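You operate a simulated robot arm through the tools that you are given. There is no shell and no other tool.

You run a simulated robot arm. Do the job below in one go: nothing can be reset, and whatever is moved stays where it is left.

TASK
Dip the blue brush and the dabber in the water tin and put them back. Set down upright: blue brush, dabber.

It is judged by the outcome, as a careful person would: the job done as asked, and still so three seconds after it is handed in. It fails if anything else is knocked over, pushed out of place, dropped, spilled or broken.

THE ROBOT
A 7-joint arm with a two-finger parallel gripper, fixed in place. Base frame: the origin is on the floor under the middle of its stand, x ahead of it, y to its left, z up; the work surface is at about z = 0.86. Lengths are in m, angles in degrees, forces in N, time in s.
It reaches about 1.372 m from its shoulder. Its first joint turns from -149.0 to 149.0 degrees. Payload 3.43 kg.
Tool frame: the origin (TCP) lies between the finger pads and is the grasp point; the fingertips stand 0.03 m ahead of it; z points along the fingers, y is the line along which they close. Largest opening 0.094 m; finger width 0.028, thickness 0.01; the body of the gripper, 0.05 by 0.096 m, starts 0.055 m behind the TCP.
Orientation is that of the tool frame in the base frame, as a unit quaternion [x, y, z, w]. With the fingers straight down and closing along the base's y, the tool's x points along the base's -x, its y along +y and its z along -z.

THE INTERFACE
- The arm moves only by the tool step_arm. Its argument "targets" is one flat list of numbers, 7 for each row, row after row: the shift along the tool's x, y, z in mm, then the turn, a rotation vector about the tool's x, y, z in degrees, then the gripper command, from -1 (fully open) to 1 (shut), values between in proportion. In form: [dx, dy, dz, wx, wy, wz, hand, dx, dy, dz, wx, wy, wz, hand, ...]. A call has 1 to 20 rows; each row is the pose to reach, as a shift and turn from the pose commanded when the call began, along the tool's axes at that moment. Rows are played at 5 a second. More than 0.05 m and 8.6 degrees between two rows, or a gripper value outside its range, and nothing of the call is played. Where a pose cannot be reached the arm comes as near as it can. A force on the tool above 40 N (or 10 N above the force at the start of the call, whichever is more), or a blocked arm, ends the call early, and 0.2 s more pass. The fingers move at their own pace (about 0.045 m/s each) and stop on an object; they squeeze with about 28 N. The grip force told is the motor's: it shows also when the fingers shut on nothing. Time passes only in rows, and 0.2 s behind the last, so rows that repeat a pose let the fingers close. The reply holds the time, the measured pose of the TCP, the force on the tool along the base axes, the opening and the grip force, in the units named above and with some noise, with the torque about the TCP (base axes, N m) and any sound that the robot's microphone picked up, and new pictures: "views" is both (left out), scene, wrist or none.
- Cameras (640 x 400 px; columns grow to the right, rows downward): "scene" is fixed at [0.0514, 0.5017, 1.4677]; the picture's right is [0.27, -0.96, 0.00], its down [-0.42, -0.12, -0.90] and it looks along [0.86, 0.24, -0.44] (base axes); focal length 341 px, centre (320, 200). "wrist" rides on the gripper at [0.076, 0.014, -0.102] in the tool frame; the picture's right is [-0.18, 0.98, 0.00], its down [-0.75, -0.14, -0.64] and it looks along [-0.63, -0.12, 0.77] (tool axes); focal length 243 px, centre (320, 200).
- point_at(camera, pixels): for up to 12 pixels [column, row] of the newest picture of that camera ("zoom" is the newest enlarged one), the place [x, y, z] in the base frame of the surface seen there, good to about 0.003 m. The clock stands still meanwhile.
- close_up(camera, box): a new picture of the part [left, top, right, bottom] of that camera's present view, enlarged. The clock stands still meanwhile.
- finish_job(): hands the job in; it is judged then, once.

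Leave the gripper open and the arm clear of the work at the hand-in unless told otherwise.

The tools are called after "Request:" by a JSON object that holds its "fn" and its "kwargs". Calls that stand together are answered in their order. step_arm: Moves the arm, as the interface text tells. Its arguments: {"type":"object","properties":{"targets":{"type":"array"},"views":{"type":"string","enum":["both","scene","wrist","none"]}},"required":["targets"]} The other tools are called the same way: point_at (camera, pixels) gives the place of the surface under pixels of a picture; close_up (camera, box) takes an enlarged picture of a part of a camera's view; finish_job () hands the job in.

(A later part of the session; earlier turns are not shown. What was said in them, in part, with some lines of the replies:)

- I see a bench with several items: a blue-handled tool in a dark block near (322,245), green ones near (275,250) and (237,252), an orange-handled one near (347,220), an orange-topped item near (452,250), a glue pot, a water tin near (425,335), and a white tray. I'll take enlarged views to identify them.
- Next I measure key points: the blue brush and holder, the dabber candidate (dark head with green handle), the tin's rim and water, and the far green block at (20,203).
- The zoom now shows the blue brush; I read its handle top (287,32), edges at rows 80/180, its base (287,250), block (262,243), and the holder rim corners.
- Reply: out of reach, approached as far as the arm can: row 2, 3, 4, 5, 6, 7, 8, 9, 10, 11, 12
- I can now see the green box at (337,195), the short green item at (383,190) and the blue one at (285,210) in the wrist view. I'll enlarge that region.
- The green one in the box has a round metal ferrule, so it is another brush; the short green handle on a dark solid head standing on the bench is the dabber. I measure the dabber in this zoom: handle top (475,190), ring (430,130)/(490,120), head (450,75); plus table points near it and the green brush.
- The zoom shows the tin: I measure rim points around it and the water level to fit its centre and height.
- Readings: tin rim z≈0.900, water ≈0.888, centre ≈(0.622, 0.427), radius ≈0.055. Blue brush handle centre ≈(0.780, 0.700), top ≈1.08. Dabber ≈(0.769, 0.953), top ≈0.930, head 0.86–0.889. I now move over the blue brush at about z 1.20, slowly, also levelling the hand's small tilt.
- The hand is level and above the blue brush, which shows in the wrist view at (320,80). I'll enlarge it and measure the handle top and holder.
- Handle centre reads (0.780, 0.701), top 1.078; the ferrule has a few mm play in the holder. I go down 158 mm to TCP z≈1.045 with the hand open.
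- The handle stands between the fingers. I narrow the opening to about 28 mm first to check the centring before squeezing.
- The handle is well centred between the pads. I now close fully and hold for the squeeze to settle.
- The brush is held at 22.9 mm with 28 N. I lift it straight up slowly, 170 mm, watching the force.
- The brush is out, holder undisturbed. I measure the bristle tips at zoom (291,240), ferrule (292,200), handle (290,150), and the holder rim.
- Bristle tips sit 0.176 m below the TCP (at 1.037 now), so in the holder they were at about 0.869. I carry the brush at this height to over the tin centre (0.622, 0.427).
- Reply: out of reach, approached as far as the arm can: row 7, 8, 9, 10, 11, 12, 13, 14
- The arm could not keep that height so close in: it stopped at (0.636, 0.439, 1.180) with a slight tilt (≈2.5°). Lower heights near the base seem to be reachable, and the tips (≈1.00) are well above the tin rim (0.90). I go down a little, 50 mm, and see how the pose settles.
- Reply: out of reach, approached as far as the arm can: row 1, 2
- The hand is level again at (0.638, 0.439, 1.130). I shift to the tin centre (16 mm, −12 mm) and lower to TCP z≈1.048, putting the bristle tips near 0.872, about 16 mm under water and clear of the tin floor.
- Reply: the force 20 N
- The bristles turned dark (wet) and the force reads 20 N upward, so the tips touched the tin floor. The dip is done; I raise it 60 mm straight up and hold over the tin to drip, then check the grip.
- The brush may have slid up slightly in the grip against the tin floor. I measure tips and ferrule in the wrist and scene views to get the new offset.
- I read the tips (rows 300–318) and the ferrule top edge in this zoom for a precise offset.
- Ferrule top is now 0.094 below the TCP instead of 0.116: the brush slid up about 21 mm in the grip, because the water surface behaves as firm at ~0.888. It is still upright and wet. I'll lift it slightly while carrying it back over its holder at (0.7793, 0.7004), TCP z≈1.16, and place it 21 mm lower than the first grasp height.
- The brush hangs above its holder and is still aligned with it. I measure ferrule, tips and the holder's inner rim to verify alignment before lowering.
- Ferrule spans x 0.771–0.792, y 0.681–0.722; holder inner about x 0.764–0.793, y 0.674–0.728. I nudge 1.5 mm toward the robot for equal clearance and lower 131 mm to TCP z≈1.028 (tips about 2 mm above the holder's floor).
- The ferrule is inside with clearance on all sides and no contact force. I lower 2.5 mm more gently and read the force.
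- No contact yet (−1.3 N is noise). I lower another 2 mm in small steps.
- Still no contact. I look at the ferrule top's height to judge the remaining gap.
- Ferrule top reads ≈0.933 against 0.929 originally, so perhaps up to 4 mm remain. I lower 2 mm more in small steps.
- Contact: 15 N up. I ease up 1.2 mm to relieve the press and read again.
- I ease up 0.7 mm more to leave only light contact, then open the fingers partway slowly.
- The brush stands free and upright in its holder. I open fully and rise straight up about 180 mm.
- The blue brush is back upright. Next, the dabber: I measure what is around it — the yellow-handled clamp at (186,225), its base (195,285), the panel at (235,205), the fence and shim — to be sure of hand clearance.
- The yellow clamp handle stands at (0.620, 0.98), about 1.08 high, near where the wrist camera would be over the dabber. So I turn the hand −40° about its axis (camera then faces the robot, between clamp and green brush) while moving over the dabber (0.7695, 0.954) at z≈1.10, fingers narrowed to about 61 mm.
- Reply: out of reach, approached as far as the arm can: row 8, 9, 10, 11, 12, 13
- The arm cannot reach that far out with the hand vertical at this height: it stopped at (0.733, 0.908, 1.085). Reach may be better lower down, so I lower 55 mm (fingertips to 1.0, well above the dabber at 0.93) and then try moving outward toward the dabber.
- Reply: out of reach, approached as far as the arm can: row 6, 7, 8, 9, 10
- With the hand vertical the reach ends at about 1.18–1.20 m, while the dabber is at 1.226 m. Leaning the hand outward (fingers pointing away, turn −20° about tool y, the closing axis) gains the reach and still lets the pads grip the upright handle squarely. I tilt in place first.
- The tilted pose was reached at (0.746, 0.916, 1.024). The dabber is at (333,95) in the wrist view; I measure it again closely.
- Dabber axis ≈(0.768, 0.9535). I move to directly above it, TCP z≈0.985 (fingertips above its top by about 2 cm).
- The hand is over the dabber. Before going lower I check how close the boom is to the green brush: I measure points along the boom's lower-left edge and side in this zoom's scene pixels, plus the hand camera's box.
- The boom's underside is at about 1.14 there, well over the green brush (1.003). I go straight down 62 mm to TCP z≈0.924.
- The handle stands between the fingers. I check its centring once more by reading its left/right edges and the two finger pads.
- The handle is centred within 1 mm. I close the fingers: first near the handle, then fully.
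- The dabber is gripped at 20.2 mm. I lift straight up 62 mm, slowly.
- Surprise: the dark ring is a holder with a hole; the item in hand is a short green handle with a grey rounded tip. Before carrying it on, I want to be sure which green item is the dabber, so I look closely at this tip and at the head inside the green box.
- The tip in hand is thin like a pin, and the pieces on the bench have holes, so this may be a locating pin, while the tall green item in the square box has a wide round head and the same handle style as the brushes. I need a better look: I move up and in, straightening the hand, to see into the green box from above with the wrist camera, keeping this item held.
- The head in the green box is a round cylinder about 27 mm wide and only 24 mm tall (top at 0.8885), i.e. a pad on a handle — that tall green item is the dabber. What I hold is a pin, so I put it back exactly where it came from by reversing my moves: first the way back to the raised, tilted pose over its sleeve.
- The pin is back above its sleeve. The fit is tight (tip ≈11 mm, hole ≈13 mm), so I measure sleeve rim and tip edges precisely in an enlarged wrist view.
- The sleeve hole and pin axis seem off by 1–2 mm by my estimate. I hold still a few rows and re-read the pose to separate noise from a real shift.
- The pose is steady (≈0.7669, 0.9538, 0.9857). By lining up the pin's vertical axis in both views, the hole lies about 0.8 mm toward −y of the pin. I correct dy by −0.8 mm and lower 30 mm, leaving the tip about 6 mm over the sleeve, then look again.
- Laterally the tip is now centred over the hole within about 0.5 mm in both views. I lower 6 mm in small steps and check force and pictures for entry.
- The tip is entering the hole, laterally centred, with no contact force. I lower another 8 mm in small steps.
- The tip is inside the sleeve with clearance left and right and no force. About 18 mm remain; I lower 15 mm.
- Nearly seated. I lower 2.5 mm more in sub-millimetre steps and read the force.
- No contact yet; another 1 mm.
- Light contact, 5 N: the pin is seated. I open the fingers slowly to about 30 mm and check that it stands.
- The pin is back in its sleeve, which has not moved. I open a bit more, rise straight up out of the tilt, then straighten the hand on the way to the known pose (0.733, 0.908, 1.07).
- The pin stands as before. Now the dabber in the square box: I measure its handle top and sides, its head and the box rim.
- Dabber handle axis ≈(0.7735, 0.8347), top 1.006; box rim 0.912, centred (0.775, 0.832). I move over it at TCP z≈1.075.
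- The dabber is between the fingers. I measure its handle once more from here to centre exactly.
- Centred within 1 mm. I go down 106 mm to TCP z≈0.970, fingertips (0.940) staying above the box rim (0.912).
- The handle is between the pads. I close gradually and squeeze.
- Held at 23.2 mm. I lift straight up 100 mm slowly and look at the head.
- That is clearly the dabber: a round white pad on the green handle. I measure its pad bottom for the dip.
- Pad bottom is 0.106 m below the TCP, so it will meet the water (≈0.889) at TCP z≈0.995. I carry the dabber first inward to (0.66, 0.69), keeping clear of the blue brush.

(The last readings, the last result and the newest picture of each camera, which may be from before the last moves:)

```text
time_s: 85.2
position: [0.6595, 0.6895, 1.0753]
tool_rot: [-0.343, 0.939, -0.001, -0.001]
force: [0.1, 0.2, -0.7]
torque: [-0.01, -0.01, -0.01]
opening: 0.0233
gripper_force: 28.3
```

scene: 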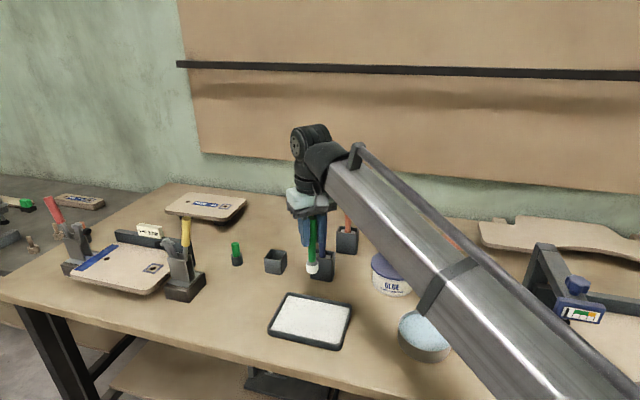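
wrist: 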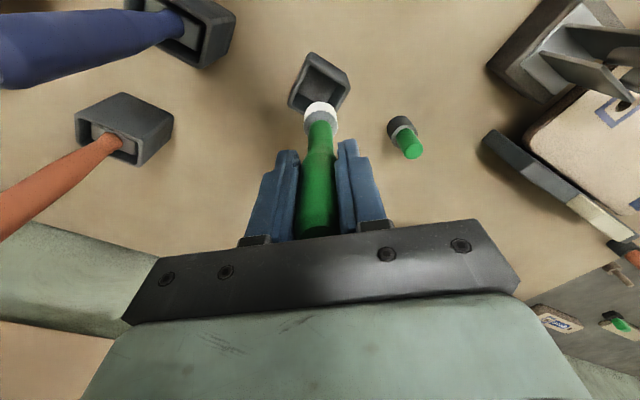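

All clear. Next I carry it over the tin centre (0.626, 0.430) at TCP z≈1.05.

Request:
{"fn": "step_arm", "kwargs": {"targets": [12, -11, 2, 0, 0, 0, 1, 30, -28, 4, 0, 0, 0, 1, 48, -44, 7, 0, 0, 0, 1, 66, -61, 9, 0, 0, 0, 1, 84, -77, 12, 0, 0, 0, 1, 102, -94, 14, 0, 0, 0, 1, 120, -110, 16, 0, 0, 0, 1, 138, -127, 18, 0, 0, 0, 1, 156, -143, 20, 0, 0, 0, 1, 174, -160, 23, 0, 0, 0, 1, 186, -171, 25, 0, 0, 0, 1, 192.6, -177.3, 25, 0, 0, 0, 1, 192.6, -177.3, 25, 0, 0, 0, 1], "views": "both"}}

Request:
{"fn": "close_up", "kwargs": {"camera": "scene", "box": [380, 240, 480, 370]}}

Request:
{"fn": "close_up", "kwargs": {"camera": "wrist", "box": [230, 0, 410, 150]}}

```text
time_s: 88.0
position: [0.6252, 0.4306, 1.0508]
tool_rot: [-0.342, 0.94, -0.001, -0.001]
force: [0.2, 0.7, -0.8]
torque: [-0.01, 0.03, 0.02]
opening: 0.0233
gripper_force: 28.4
```

scene: 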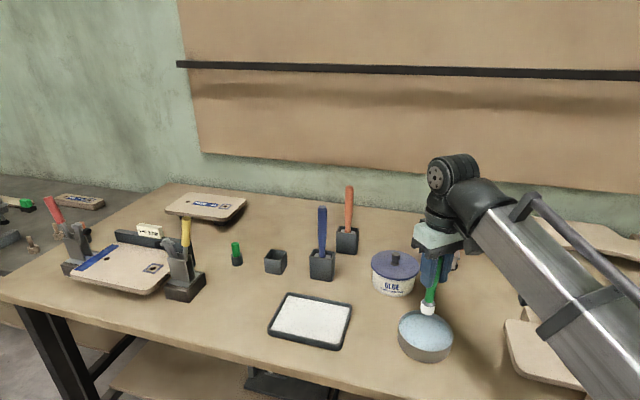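
wrist: 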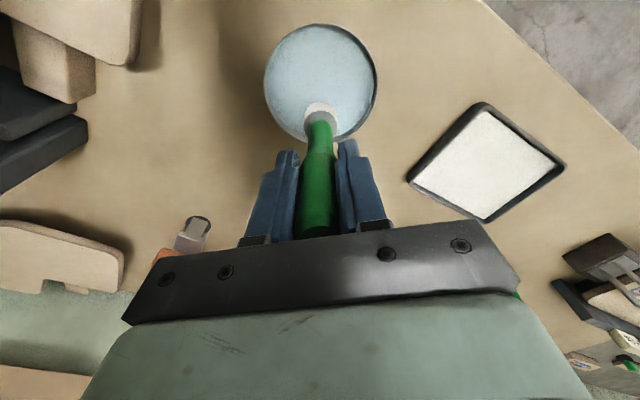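

```text
3.08 times, centred on (430, 305) of scene
```

zoom: 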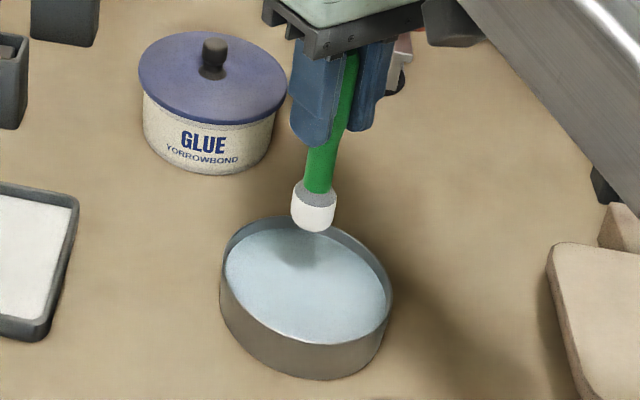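

```text
2.67 times, centred on (320, 75) of wrist
```

zoom: 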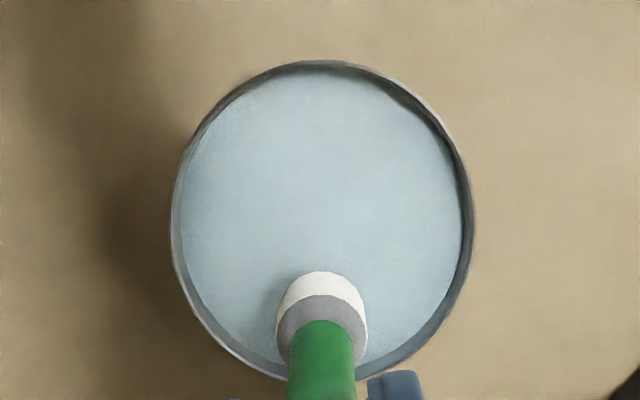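

The white pad is over the water. I lower 46 mm to just above the surface (pad bottom ≈0.899), then proceed in small steps.

Request:
{"fn": "step_arm", "kwargs": {"targets": [0, 0, 10, 0, 0, 0, 1, 0, 0, 20, 0, 0, 0, 1, 0, 0, 30, 0, 0, 0, 1, 0, 0, 38, 0, 0, 0, 1, 0, 0, 43, 0, 0, 0, 1, 0, 0, 46, 0, 0, 0, 1, 0, 0, 46, 0, 0, 0, 1], "views": "scene"}}

Request:
{"fn": "close_up", "kwargs": {"camera": "scene", "box": [390, 280, 460, 365]}}

```text
time_s: 89.6
position: [0.6265, 0.4304, 1.0054]
tool_rot: [-0.343, 0.94, -0.001, -0.001]
force: [-0.2, -1.0, -0.4]
torque: [0.03, 0.02, 0.02]
opening: 0.0234
gripper_force: 28.4
```

scene: 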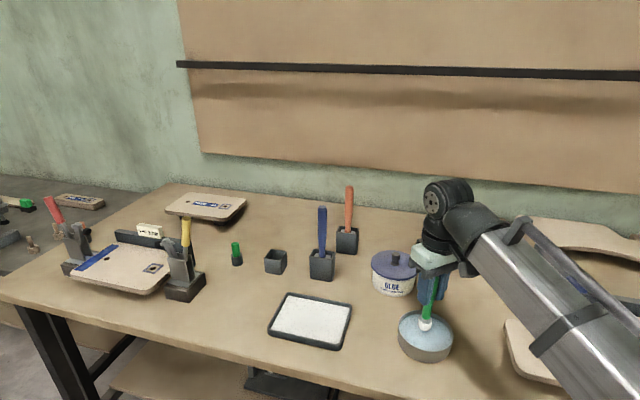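

```text
4.71 times, centred on (425, 322) of scene
```

zoom: 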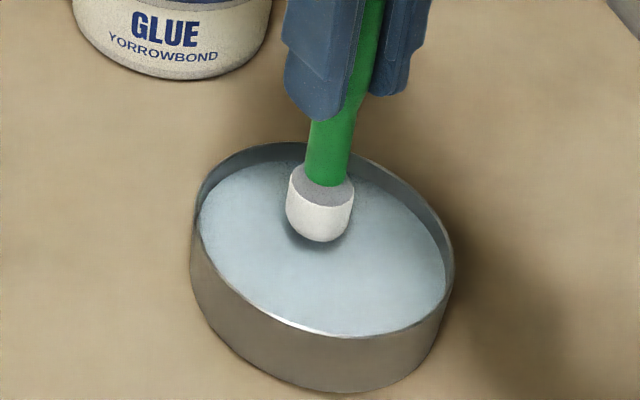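

The pad is just above the water, still white. I lower 6 mm in 1.5 mm steps and check.

Request:
{"fn": "step_arm", "kwargs": {"targets": [0, 0, 1.5, 0, 0, 0, 1, 0, 0, 3, 0, 0, 0, 1, 0, 0, 4.5, 0, 0, 0, 1, 0, 0, 6, 0, 0, 0, 1, 0, 0, 6, 0, 0, 0, 1], "views": "scene"}}

Request:
{"fn": "close_up", "kwargs": {"camera": "scene", "box": [390, 280, 460, 365]}}

```text
time_s: 90.8
position: [0.6255, 0.4299, 1.0001]
tool_rot: [-0.342, 0.94, -0.002, -0.001]
force: [0.7, -0.2, -0.7]
torque: [0.02, -0.02, 0.05]
opening: 0.0232
gripper_force: 27.9
```

scene: 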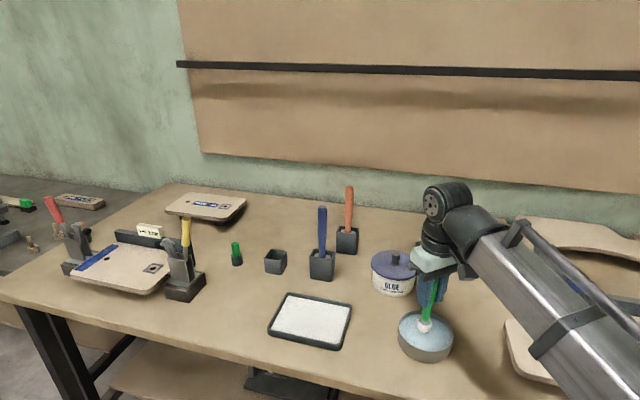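

```text
4.71 times, centred on (425, 322) of scene
```

zoom: 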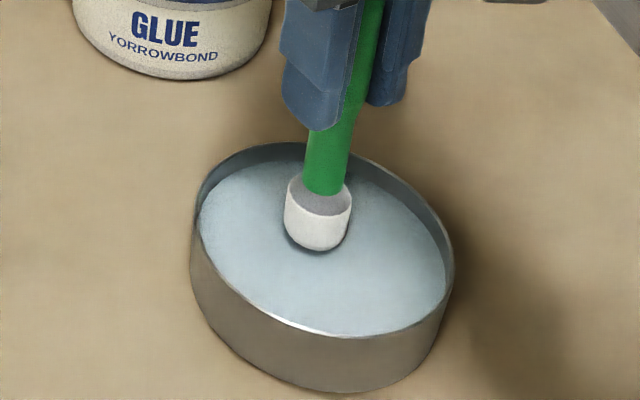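

Still dry and no force, so the pad is just above the surface. I lower another 5 mm in 1 mm steps.

Request:
{"fn": "step_arm", "kwargs": {"targets": [0, 0, 1, 0, 0, 0, 1, 0, 0, 2, 0, 0, 0, 1, 0, 0, 3, 0, 0, 0, 1, 0, 0, 4, 0, 0, 0, 1, 0, 0, 5, 0, 0, 0, 1, 0, 0, 5, 0, 0, 0, 1], "views": "scene"}}

Request:
{"fn": "close_up", "kwargs": {"camera": "scene", "box": [390, 280, 460, 365]}}

```text
time_s: 92.2
position: [0.6254, 0.4305, 0.9952]
tool_rot: [-0.342, 0.94, -0.001, 0.001]
force: [1.0, -0.6, 17.0]
torque: [0.07, -0.12, 0.0]
opening: 0.0232
gripper_force: 27.8
```

scene: 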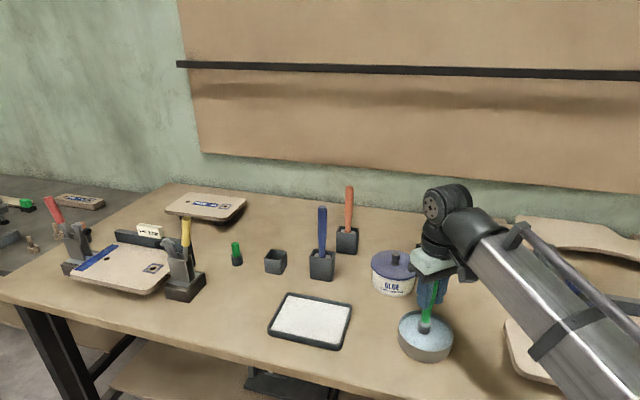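

```text
4.71 times, centred on (425, 322) of scene
```

zoom: 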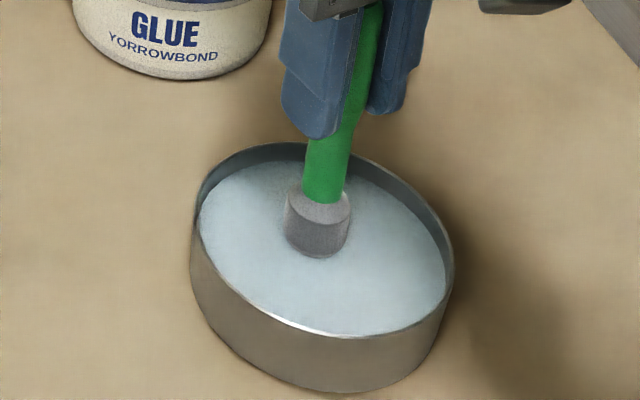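

The pad has turned grey — wet — with 17 N of contact. The dip is done; I raise 55 mm and hold a moment over the tin to drip.

Request:
{"fn": "step_arm", "kwargs": {"targets": [0, 0, -2, 0, 0, 0, 1, 0, 0, -5, 0, 0, 0, 1, 0, 0, -10, 0, 0, 0, 1, 0, 0, -17, 0, 0, 0, 1, 0, 0, -25, 0, 0, 0, 1, 0, 0, -33, 0, 0, 0, 1, 0, 0, -41, 0, 0, 0, 1, 0, 0, -49, 0, 0, 0, 1, 0, 0, -55, 0, 0, 0, 1, 0, 0, -55, 0, 0, 0, 1, 0, 0, -55, 0, 0, 0, 1, 0, 0, -55, 0, 0, 0, 1, 0, 0, -55, 0, 0, 0, 1], "views": "both"}}

Request:
{"fn": "close_up", "kwargs": {"camera": "scene", "box": [380, 240, 480, 370]}}

Request:
{"fn": "close_up", "kwargs": {"camera": "wrist", "box": [260, 40, 380, 160]}}

```text
time_s: 95.0
position: [0.625, 0.43, 1.0494]
tool_rot: [-0.342, 0.94, -0.001, -0.001]
force: [0.1, 1.0, -0.2]
torque: [-0.01, 0.0, 0.01]
opening: 0.0232
gripper_force: 28.2
```

scene: 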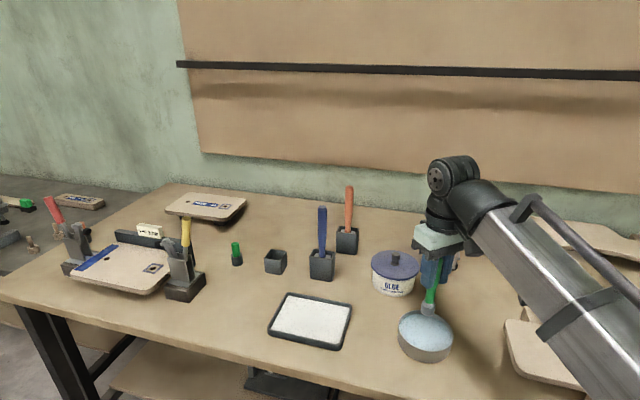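
wrist: 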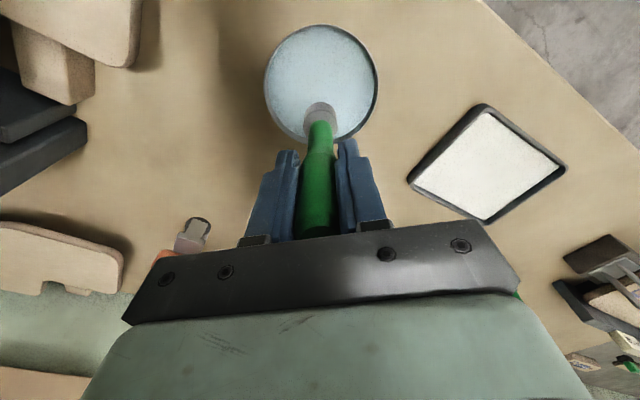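

```text
3.08 times, centred on (430, 305) of scene
```

zoom: 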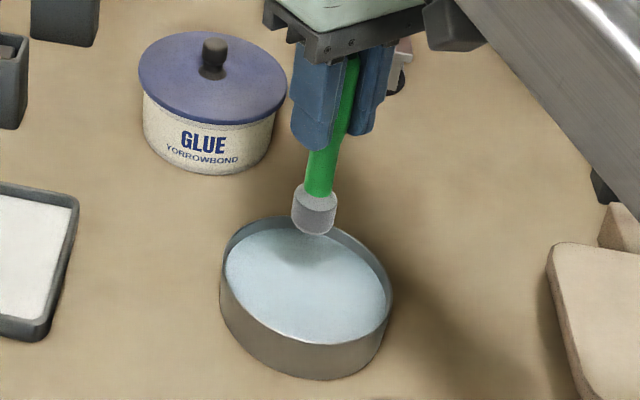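

```text
3.33 times, centred on (320, 100) of wrist
```

zoom: 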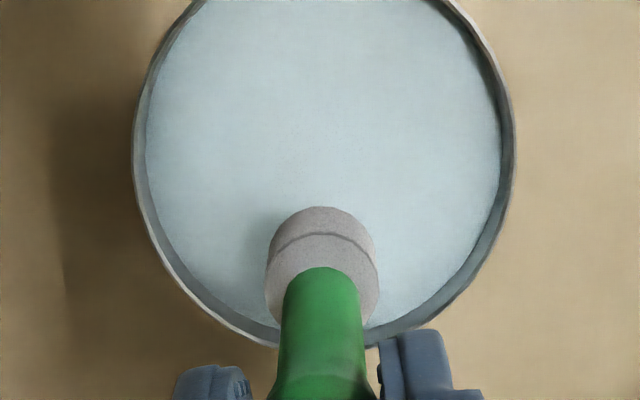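

The pad is wet and has not shifted in the grip. I reverse the path: first back to the inner waypoint (0.66, 0.69).

Request:
{"fn": "step_arm", "kwargs": {"targets": [-6, 6, -4, 0, 0, 0, 1, -20, 18, -9, 0, 0, 0, 1, -38, 35, -14, 0, 0, 0, 1, -56, 52, -18, 0, 0, 0, 1, -74, 68, -21, 0, 0, 0, 1, -92, 85, -24, 0, 0, 0, 1, -110, 101, -27, 0, 0, 0, 1, -128, 118, -27, 0, 0, 0, 1, -146, 134, -27, 0, 0, 0, 1, -164, 151, -27, 0, 0, 0, 1, -180, 166, -27, 0, 0, 0, 1, -192.6, 177.3, -27, 0, 0, 0, 1, -192.6, 177.3, -27, 0, 0, 0, 1], "views": "scene"}}

```text
time_s: 97.8
position: [0.6589, 0.691, 1.0754]
tool_rot: [-0.342, 0.94, -0.001, -0.001]
force: [0.0, -0.6, 0.1]
torque: [-0.03, 0.0, 0.01]
opening: 0.0232
gripper_force: 27.6
```

scene: 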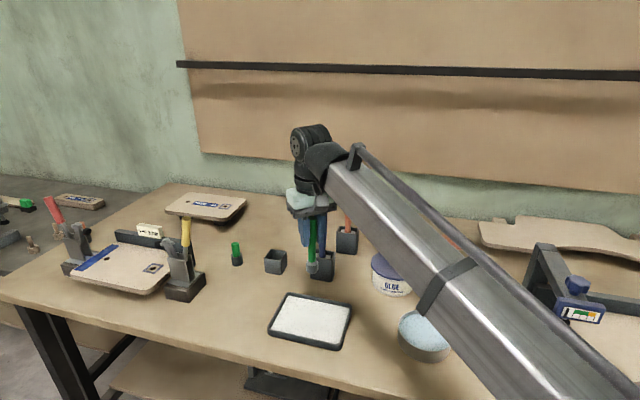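

Back at the waypoint. Now out to over the square box.

Request:
{"fn": "step_arm", "kwargs": {"targets": [-13, 3, 0, 0, 0, 0, 1, -32, 7, 0, 0, 0, 0, 1, -54, 11, 0, 0, 0, 0, 1, -77, 16, 0, 0, 0, 0, 1, -100, 21, 0, 0, 0, 0, 1, -123, 26, 2, 0, 0, 0, 1, -145, 31, 4, 0, 0, 0, 1, -165, 35, 5, 0, 0, 0, 1, -180, 38, 5, 0, 0, 0, 1, -180, 38, 5, 0, 0, 0, 1, -180, 38, 5, 0, 0, 0, 1], "views": "both"}}

Request:
{"fn": "close_up", "kwargs": {"camera": "scene", "box": [240, 190, 320, 280]}}

Request:
{"fn": "close_up", "kwargs": {"camera": "wrist", "box": [260, 40, 380, 160]}}

```text
time_s: 100.2
position: [0.7752, 0.8346, 1.0685]
tool_rot: [-0.342, 0.94, -0.001, 0.0]
force: [0.1, 0.2, -0.1]
torque: [-0.01, 0.0, 0.02]
opening: 0.023
gripper_force: 28.3
```

scene: 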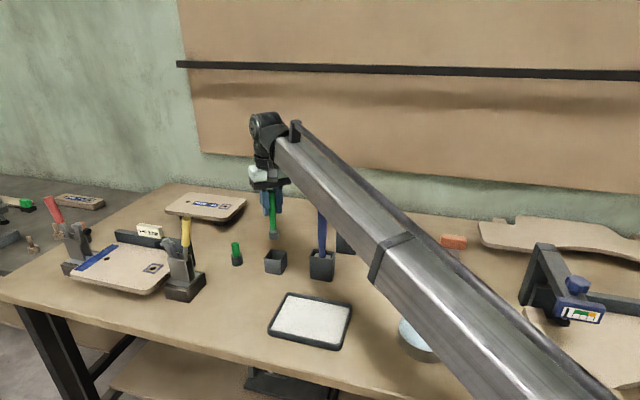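
wrist: 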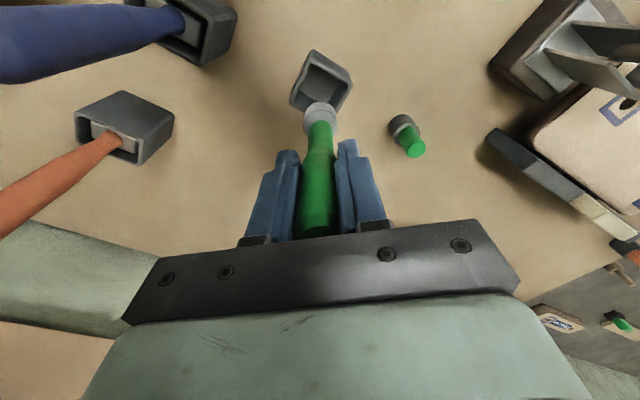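

```text
4.44 times, centred on (280, 235) of scene
```

zoom: 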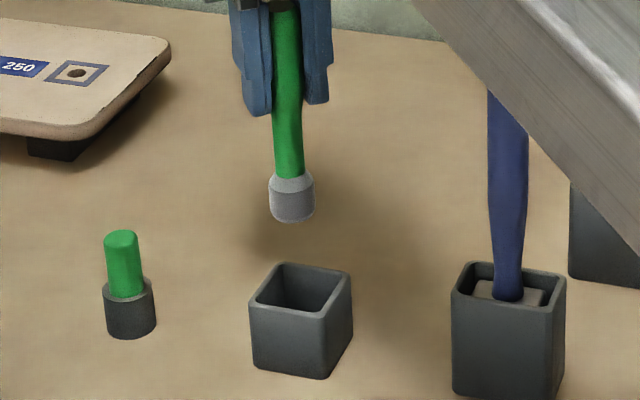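

```text
3.33 times, centred on (320, 100) of wrist
```

zoom: 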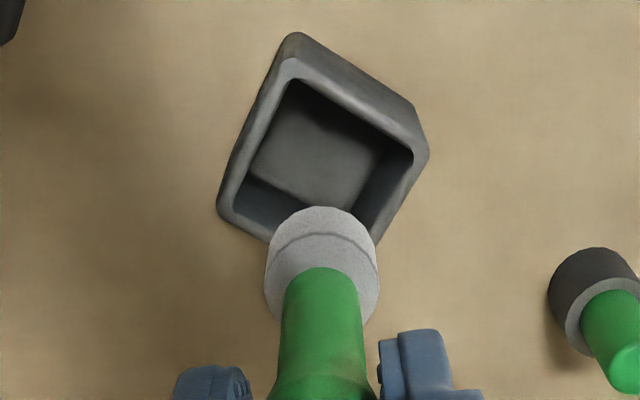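

The box and pad are aligned within about 1.5 mm (box has ±6 mm of room). I nudge +1.5 mm along tool y and lower 93 mm, leaving a few mm to the box floor.

Request:
{"fn": "step_arm", "kwargs": {"targets": [0, 1.5, 10, 0, 0, 0, 1, 0, 1.5, 20, 0, 0, 0, 1, 0, 1.5, 30, 0, 0, 0, 1, 0, 1.5, 40, 0, 0, 0, 1, 0, 1.5, 50, 0, 0, 0, 1, 0, 1.5, 58, 0, 0, 0, 1, 0, 1.5, 66, 0, 0, 0, 1, 0, 1.5, 74, 0, 0, 0, 1, 0, 1.5, 81, 0, 0, 0, 1, 0, 1.5, 87, 0, 0, 0, 1, 0, 1.5, 91, 0, 0, 0, 1, 0, 1.5, 93, 0, 0, 0, 1, 0, 1.5, 93, 0, 0, 0, 1], "views": "both"}}

Request:
{"fn": "close_up", "kwargs": {"camera": "scene", "box": [240, 190, 320, 280]}}

Request:
{"fn": "close_up", "kwargs": {"camera": "wrist", "box": [260, 60, 380, 170]}}

```text
time_s: 103.0
position: [0.7734, 0.836, 0.976]
tool_rot: [-0.342, 0.94, -0.002, 0.0]
force: [0.1, 0.4, -0.9]
torque: [-0.02, -0.01, 0.0]
opening: 0.023
gripper_force: 28.3
```

scene: 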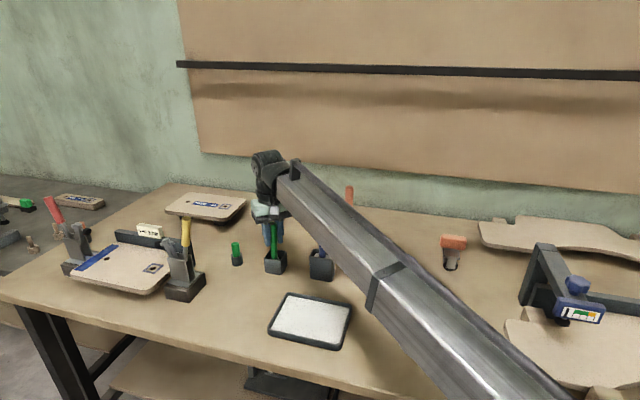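
wrist: 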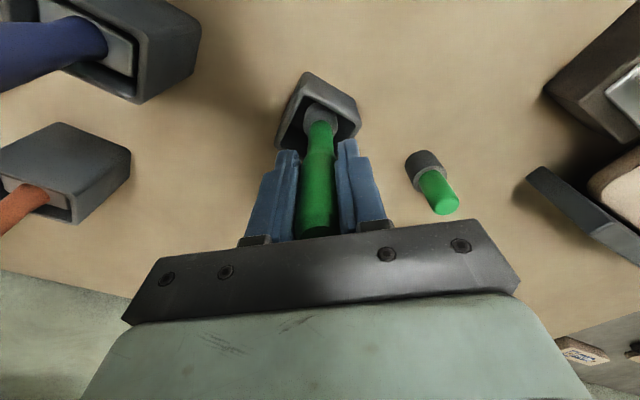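

```text
4.44 times, centred on (280, 235) of scene
```

zoom: 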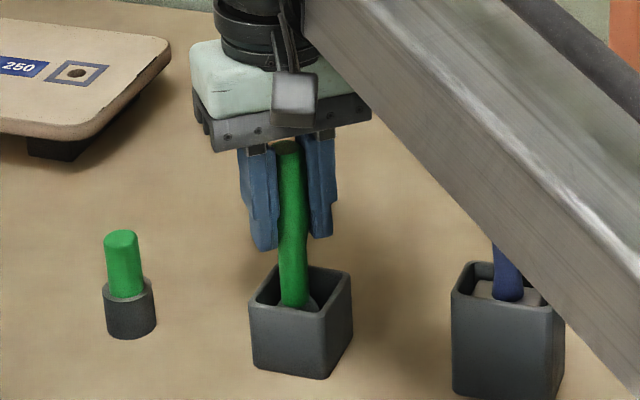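

```text
3.64 times, centred on (320, 115) of wrist
```

zoom: 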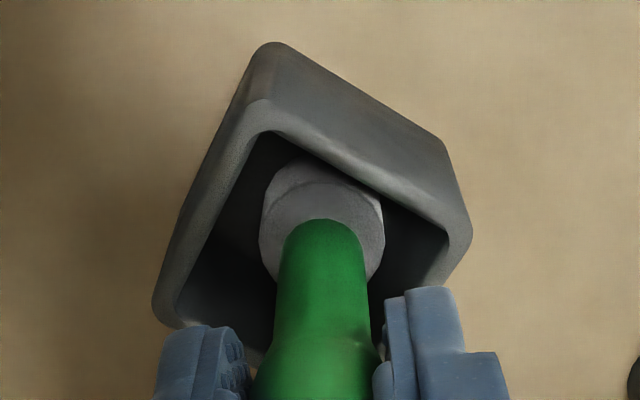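

The pad is inside the box, well clear of the walls. I lower 4 mm more in small steps and read the force.

Request:
{"fn": "step_arm", "kwargs": {"targets": [0, 0, 1, 0, 0, 0, 1, 0, 0, 2, 0, 0, 0, 1, 0, 0, 3, 0, 0, 0, 1, 0, 0, 4, 0, 0, 0, 1, 0, 0, 4, 0, 0, 0, 1], "views": "none"}}

```text
time_s: 104.2
position: [0.7719, 0.8359, 0.973]
tool_rot: [-0.341, 0.94, -0.002, -0.001]
force: [0.5, 0.2, -0.7]
torque: [0.0, 0.05, -0.01]
opening: 0.0231
gripper_force: 28.0
```

No contact yet; 1.5 mm more.

Request:
{"fn": "step_arm", "kwargs": {"targets": [0, 0, 0.8, 0, 0, 0, 1, 0, 0, 1.5, 0, 0, 0, 1, 0, 0, 1.5, 0, 0, 0, 1], "views": "none"}}

```text
time_s: 105.0
position: [0.772, 0.8358, 0.9717]
tool_rot: [-0.342, 0.94, -0.002, -0.001]
force: [0.4, 0.4, -0.8]
torque: [0.0, 0.0, 0.01]
opening: 0.0232
gripper_force: 28.0
```

Still free; another 1.2 mm.

Request:
{"fn": "step_arm", "kwargs": {"targets": [0, 0, 0.6, 0, 0, 0, 1, 0, 0, 1.2, 0, 0, 0, 1, 0, 0, 1.2, 0, 0, 0, 1], "views": "none"}}

```text
time_s: 105.8
position: [0.7723, 0.8369, 0.971]
tool_rot: [-0.342, 0.94, -0.002, -0.001]
force: [1.3, -0.6, 0.8]
torque: [-0.04, -0.02, 0.01]
opening: 0.0233
gripper_force: 27.9
```

Maybe just touching (0.8 N). Another 0.8 mm.

Request:
{"fn": "step_arm", "kwargs": {"targets": [0, 0, 0.4, 0, 0, 0, 1, 0, 0, 0.8, 0, 0, 0, 1, 0, 0, 0.8, 0, 0, 0, 1], "views": "none"}}

```text
time_s: 106.6
position: [0.7713, 0.837, 0.9706]
tool_rot: [-0.341, 0.94, -0.001, -0.001]
force: [2.0, 0.6, 8.6]
torque: [0.07, -0.18, -0.04]
opening: 0.0234
gripper_force: 27.6
```

Contact, 8.6 N: it stands on the box floor. I ease up 0.5 mm and open the fingers slowly to about 35 mm.

Request:
{"fn": "step_arm", "kwargs": {"targets": [0, 0, -0.5, 0, 0, 0, 1, 0, 0, -0.5, 0, 0, 0, 0.5, 0, 0, -0.5, 0, 0, 0, 0.46, 0, 0, -0.5, 0, 0, 0, 0.4, 0, 0, -0.5, 0, 0, 0, 0.3, 0, 0, -0.5, 0, 0, 0, 0.2, 0, 0, -0.5, 0, 0, 0, 0.2], "views": "both"}}

Request:
{"fn": "close_up", "kwargs": {"camera": "scene", "box": [240, 190, 320, 280]}}

Request:
{"fn": "close_up", "kwargs": {"camera": "wrist", "box": [230, 60, 410, 250]}}

```text
time_s: 108.2
position: [0.7725, 0.8357, 0.9699]
tool_rot: [-0.342, 0.94, 0.0, -0.001]
force: [0.6, 0.4, -0.2]
torque: [0.02, 0.0, -0.01]
opening: 0.0376
gripper_force: 0.0
```

scene: 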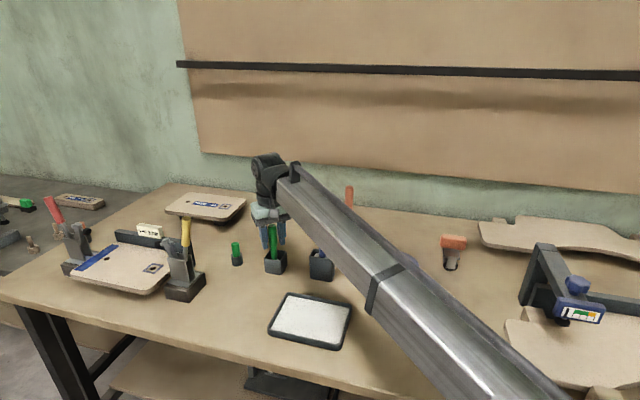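
wrist: 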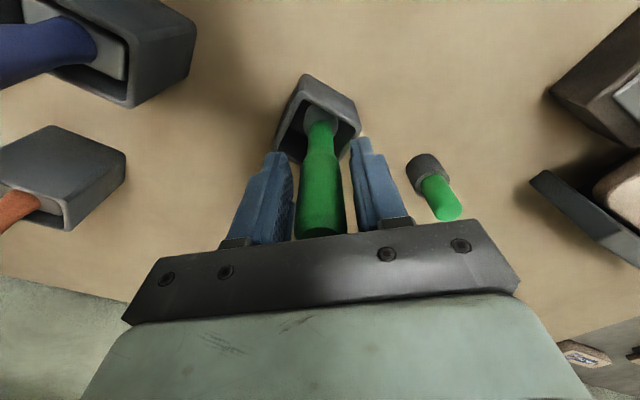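

```text
4.44 times, centred on (280, 235) of scene
```

zoom: 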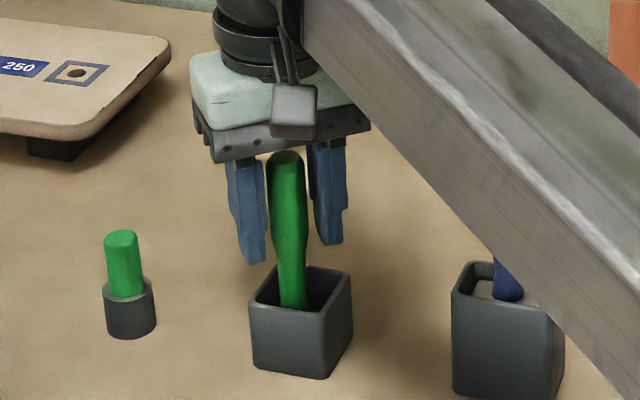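

```text
2.11 times, centred on (320, 155) of wrist
```

zoom: 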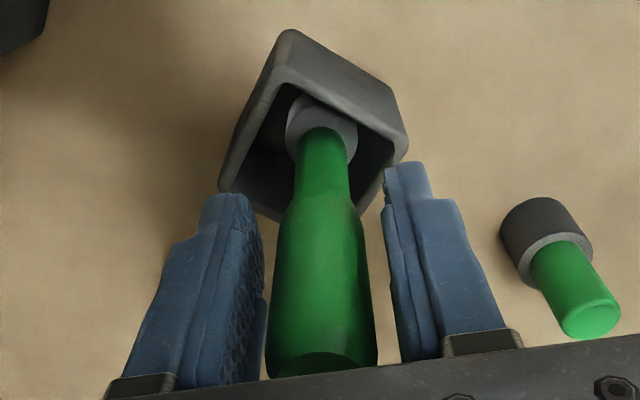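

The dabber stands free. I open further and rise straight up 110 mm, then inspect.

Request:
{"fn": "step_arm", "kwargs": {"targets": [0, 0, 0, 0, 0, 0, 0, 0, 0, 0, 0, 0, 0, -0.3, 0, 0, 0, 0, 0, 0, -0.3, 0, 0, -8, 0, 0, 0, -0.3, 0, 0, -18, 0, 0, 0, -0.3, 0, 0, -30, 0, 0, 0, -0.3, 0, 0, -44, 0, 0, 0, -0.3, 0, 0, -58, 0, 0, 0, -0.3, 0, 0, -72, 0, 0, 0, -0.3, 0, 0, -86, 0, 0, 0, -0.3, 0, 0, -100, 0, 0, 0, -0.3, 0, 0, -110, 0, 0, 0, -0.3, 0, 0, -110, 0, 0, 0, -0.3], "views": "both"}}

Request:
{"fn": "close_up", "kwargs": {"camera": "scene", "box": [220, 220, 300, 280]}}

Request:
{"fn": "close_up", "kwargs": {"camera": "wrist", "box": [230, 30, 410, 170]}}

```text
time_s: 111.0
position: [0.7721, 0.8361, 1.0798]
tool_rot: [-0.34, 0.94, -0.001, 0.0]
force: [-0.2, 0.0, -0.2]
torque: [0.04, -0.01, 0.02]
opening: 0.061
gripper_force: 0.0
```

scene: 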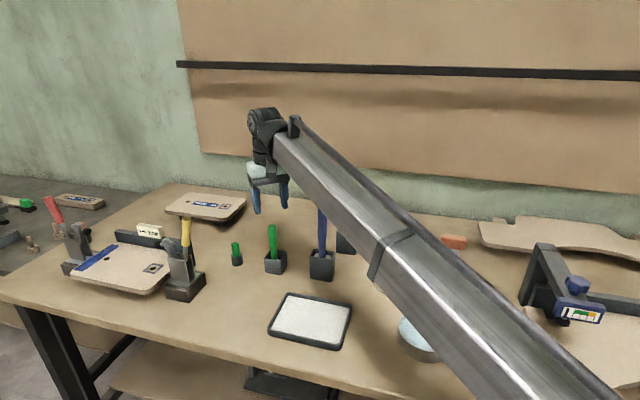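
wrist: 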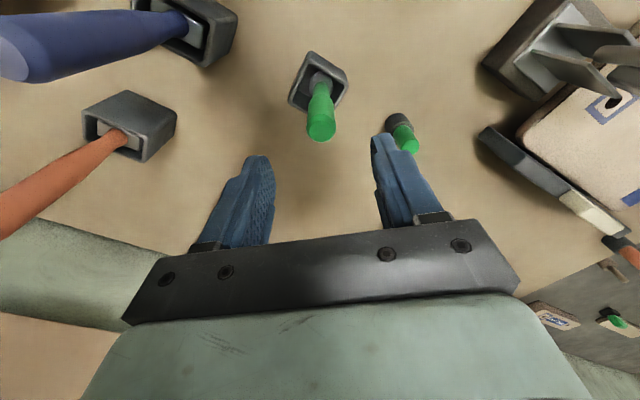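

```text
6.67 times, centred on (260, 250) of scene
```

zoom: 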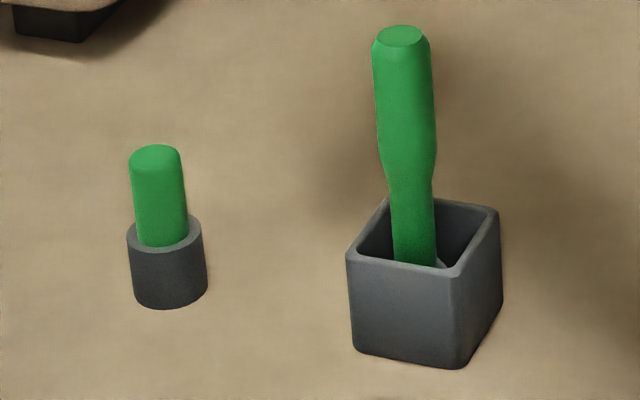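

```text
2.86 times, centred on (320, 100) of wrist
```

zoom: 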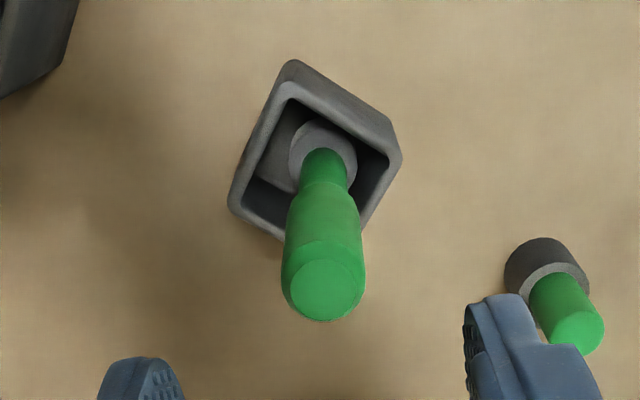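

The dabber stands upright in its box, the box and pin are undisturbed. I now raise the hand and pull it back clear, opening fully, to about (0.68, 0.70, 1.20), then inspect everything.

Request:
{"fn": "step_arm", "kwargs": {"targets": [0, 0, -15, 0, 0, 0, -0.3, 5, -1, -35, 0, 0, 0, -0.3, 20, -5, -50, 0, 0, 0, -0.3, 40, -11, -62, 0, 0, 0, -0.5, 60, -17, -74, 0, 0, 0, -0.7, 80, -23, -86, 0, 0, 0, -1, 100, -29, -98, 0, 0, 0, -1, 120, -35, -108, 0, 0, 0, -1, 140, -40, -115, 0, 0, 0, -1, 158, -45, -120, 0, 0, 0, -1, 158, -45, -120, 0, 0, 0, -1], "views": "both"}}

Request:
{"fn": "close_up", "kwargs": {"camera": "scene", "box": [220, 170, 380, 300]}}

```text
time_s: 113.4
position: [0.6795, 0.7009, 1.1994]
tool_rot: [-0.342, 0.94, -0.001, -0.001]
force: [0.4, -0.2, 0.1]
torque: [0.04, 0.0, 0.02]
opening: 0.0941
gripper_force: 0.0
```

scene: 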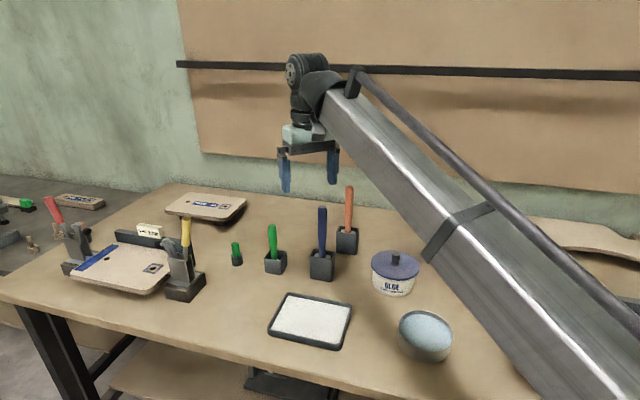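
wrist: 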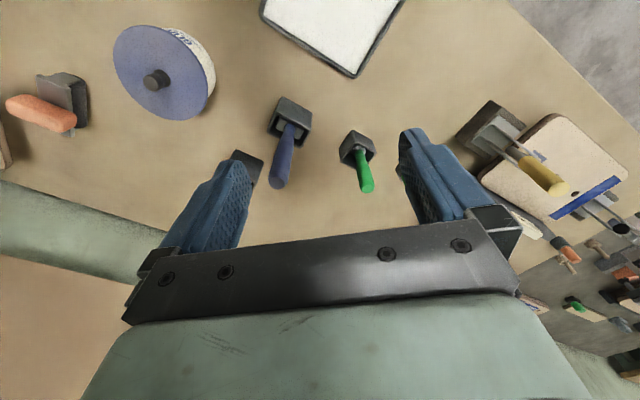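

```text
3.08 times, centred on (300, 235) of scene
```

zoom: 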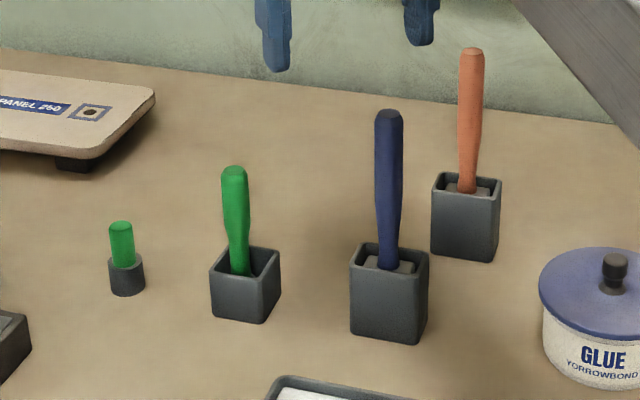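

Everything looks like at the start. I check the uprightness of the dabber and blue brush with a closer look and measured axis points, and check the tin.

Request:
{"fn": "close_up", "kwargs": {"camera": "scene", "box": [255, 215, 295, 280]}}

Request:
{"fn": "point_at", "kwargs": {"camera": "scene", "pixels": [[272, 225], [272, 232], [272, 240], [273, 250], [274, 257], [322, 207], [322, 220], [321, 235], [320, 250], [320, 256], [425, 333], [276, 268]]}}

Request:
{"fn": "close_up", "kwargs": {"camera": "scene", "box": [350, 240, 480, 370]}}

Request:
{"fn": "close_up", "kwargs": {"camera": "wrist", "box": [240, 80, 400, 200]}}

```text
6.15 times, centred on (275, 248) of scene
```

zoom: 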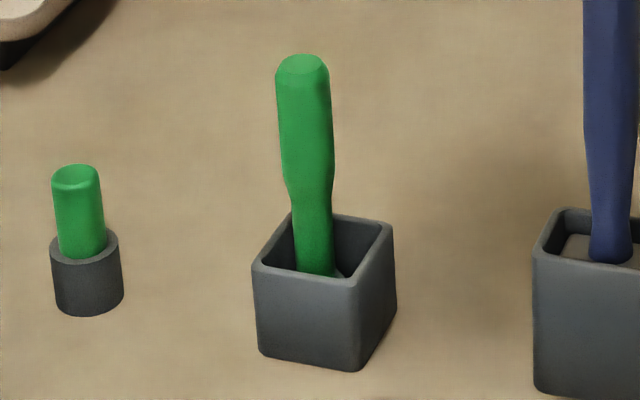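

```text
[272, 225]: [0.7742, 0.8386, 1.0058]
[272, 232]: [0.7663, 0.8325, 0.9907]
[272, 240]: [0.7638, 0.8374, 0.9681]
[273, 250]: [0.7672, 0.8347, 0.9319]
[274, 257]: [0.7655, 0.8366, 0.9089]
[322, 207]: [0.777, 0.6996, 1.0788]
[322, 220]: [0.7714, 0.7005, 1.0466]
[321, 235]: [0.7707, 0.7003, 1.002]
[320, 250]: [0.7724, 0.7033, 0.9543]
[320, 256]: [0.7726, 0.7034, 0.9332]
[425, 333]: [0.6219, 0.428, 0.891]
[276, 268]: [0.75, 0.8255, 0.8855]
```

```text
3.08 times, centred on (415, 305) of scene
```

zoom: 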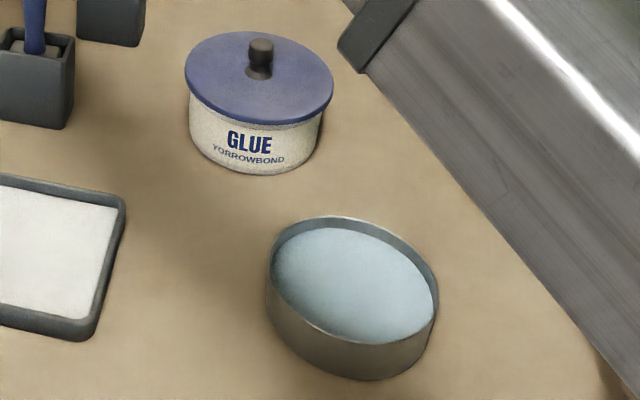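

```text
3.33 times, centred on (320, 140) of wrist
```

zoom: 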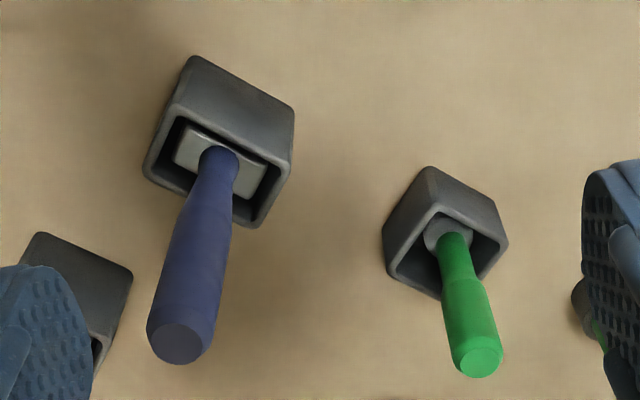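

Both stand upright in place, bristles' and pad's holders unmoved, tin and water undisturbed. I move the open hand back to its starting area, high and clear of everything.

Request:
{"fn": "step_arm", "kwargs": {"targets": [0, -10, -4, 0, 0, 0, -1, 2, -30, -8, 0, 0, 0, -1, 4, -54, -12, 0, 0, 0, -1, 6, -78, -16, 0, 0, 0, -1, 8, -102, -20, 0, 0, 0, -1, 10, -126, -22, 0, 0, 0, -1, 12, -150, -24, 0, 0, 0, -1, 14, -174, -26, 0, 0, 0, -1, 16, -198, -28, 0, 0, 0, -1, 18, -222, -30, 0, 0, 0, -1, 20, -246, -30, 0, 0, 0, -1, 22, -270, -30, 0, 0, 0, -1, 23, -294, -30, 0, 0, 0, -1, 25, -318, -30, 0, 0, 0, -1, 27, -342, -30, 0, 0, 0, -1, 29, -366, -30, 0, 0, 0, -1, 30, -388, -30, 0, 0, 0, -1, 31, -404, -30, 0, 0, 0, -1, 31, -404, -30, 0, 0, 0, -1], "views": "both"}}

Request:
{"fn": "close_up", "kwargs": {"camera": "scene", "box": [220, 170, 460, 370]}}

```text
time_s: 114.8
position: [0.7476, 0.6068, 1.2224]
tool_rot: [-0.34, 0.94, 0.0, 0.003]
force: [4.8, -0.9, -6.0]
torque: [0.35, 0.22, 0.28]
opening: 0.094
gripper_force: 0.0
stopped in row 6: the force on the tool passed its limit at 44 N (the readings are from after the stop); the commanded pose is now the measured one
```

scene: 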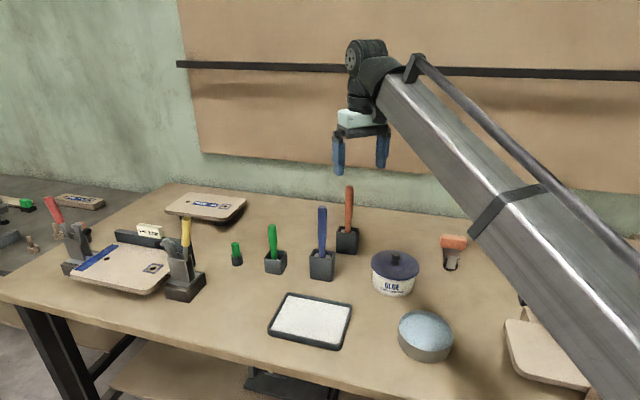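
wrist: 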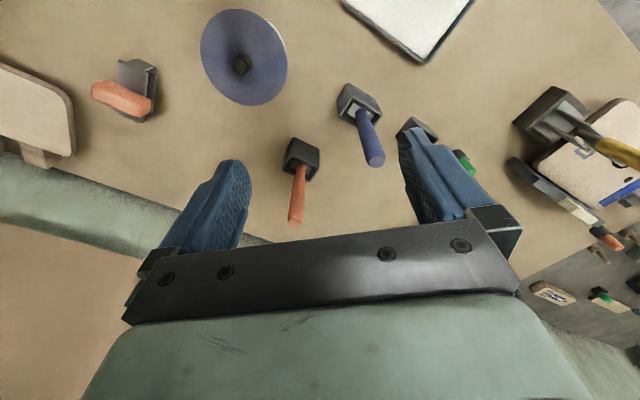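

```text
2.00 times, centred on (340, 270) of scene
```

zoom: 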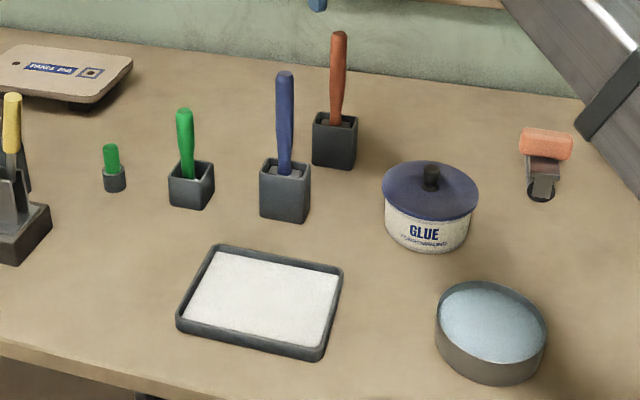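

The move stopped by a brief force spike in free air — nothing is near the hand (z≈1.22), and the picture shows all items in place; likely a jerk at the wrist's range limit. I hold still and read the force again.

Request:
{"fn": "step_arm", "kwargs": {"targets": [0, 0, 0, 0, 0, 0, -1, 0, 0, 0, 0, 0, 0, -1, 0, 0, 0, 0, 0, 0, -1], "views": "both"}}

Request:
{"fn": "close_up", "kwargs": {"camera": "scene", "box": [0, 150, 240, 330]}}

Request:
{"fn": "close_up", "kwargs": {"camera": "scene", "box": [380, 200, 640, 400]}}

```text
time_s: 115.6
position: [0.7488, 0.6074, 1.2222]
tool_rot: [-0.34, 0.94, 0.0, 0.002]
force: [4.9, 2.5, -10.6]
torque: [0.41, -0.06, 0.19]
opening: 0.0939
gripper_force: 0.2
```

scene: 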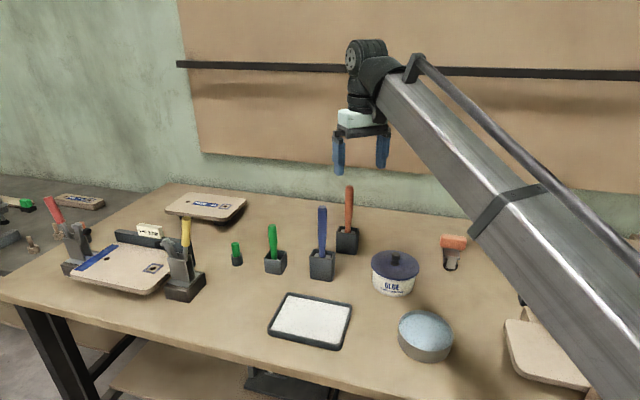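
wrist: 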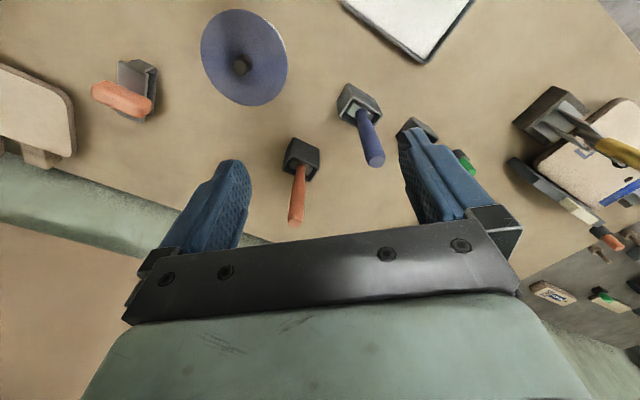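

```text
2.22 times, centred on (120, 240) of scene
```

zoom: 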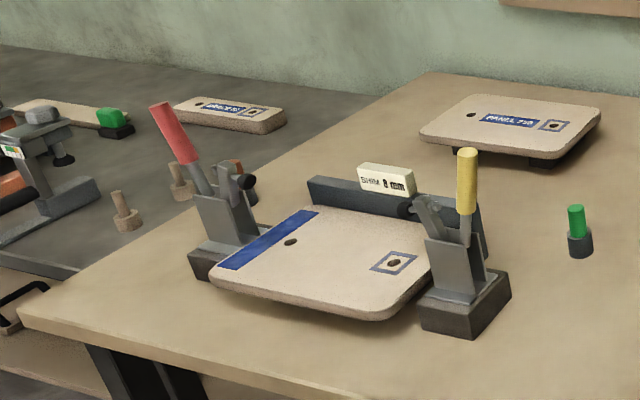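

```text
2.00 times, centred on (510, 300) of scene
```

zoom: 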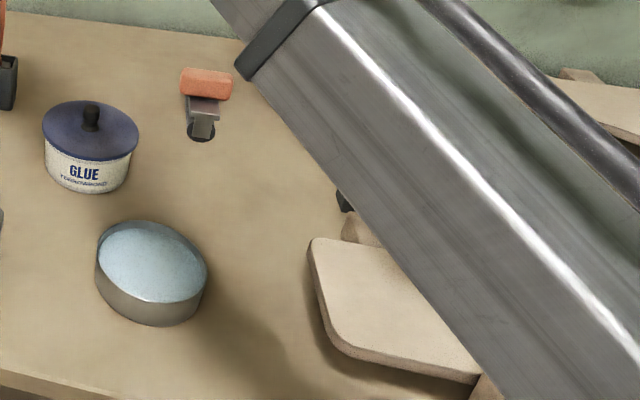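

A steady 11 N remains, so the hand is touching something — with this turn of the hand its camera is under the boom, so it is the arm touching itself at this steep angle, not the work. I lower 35 mm straight down (fingertips still at about 1.157, above all items) to relieve it.

Request:
{"fn": "step_arm", "kwargs": {"targets": [0, 0, 8, 0, 0, 0, -1, 0, 0, 17, 0, 0, 0, -1, 0, 0, 26, 0, 0, 0, -1, 0, 0, 35, 0, 0, 0, -1, 0, 0, 35, 0, 0, 0, -1], "views": "both"}}

```text
time_s: 116.8
position: [0.7486, 0.6077, 1.1874]
tool_rot: [-0.34, 0.941, 0.0, 0.002]
force: [0.4, 0.8, 0.1]
torque: [-0.01, -0.01, 0.02]
opening: 0.0939
gripper_force: 0.0
```

scene: 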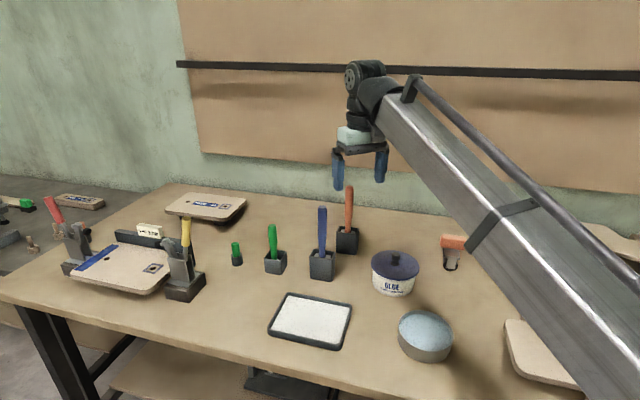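
wrist: 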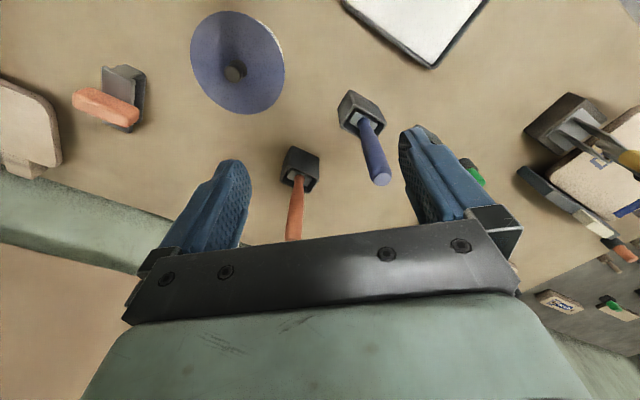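

The force is back to zero; the hand is open, still, and about 8 cm above anything nearby. Blue brush and dabber are both wet, upright and back in their holders, and everything else is in place, so I hand in.

Request:
{"fn": "finish_job", "kwargs": {}}

```text
The job is handed in.
```

I dipped the blue brush and the dabber in the water tin. Both came out visibly wet, and I put them back upright in their own holders. I handed the job in with everything else where it started, as far as the cameras show.

- **Wrong item first:** I took the short green item for the dabber and lifted it. It turned out to be a pin standing in a sleeve. I put it back in the same spot without dipping it, and neither it nor its sleeve looks shifted. The real dabber is the green-handled one with the round white pad.
- **Firm water surface:** The water surface pushed back like something solid, so neither tool went deep. The brush slid up about 2 cm in the grip during its dip, which I allowed for when putting it back.
- **Force stop at the end:** Backing away, the arm stopped on a 44 N force limit. The hand was in open air above the bench, so I think its camera touched the boom. I lowered it, the force went to zero, and nothing on the bench had moved.

The gripper is open and the hand is about 8 cm above the nearest item.
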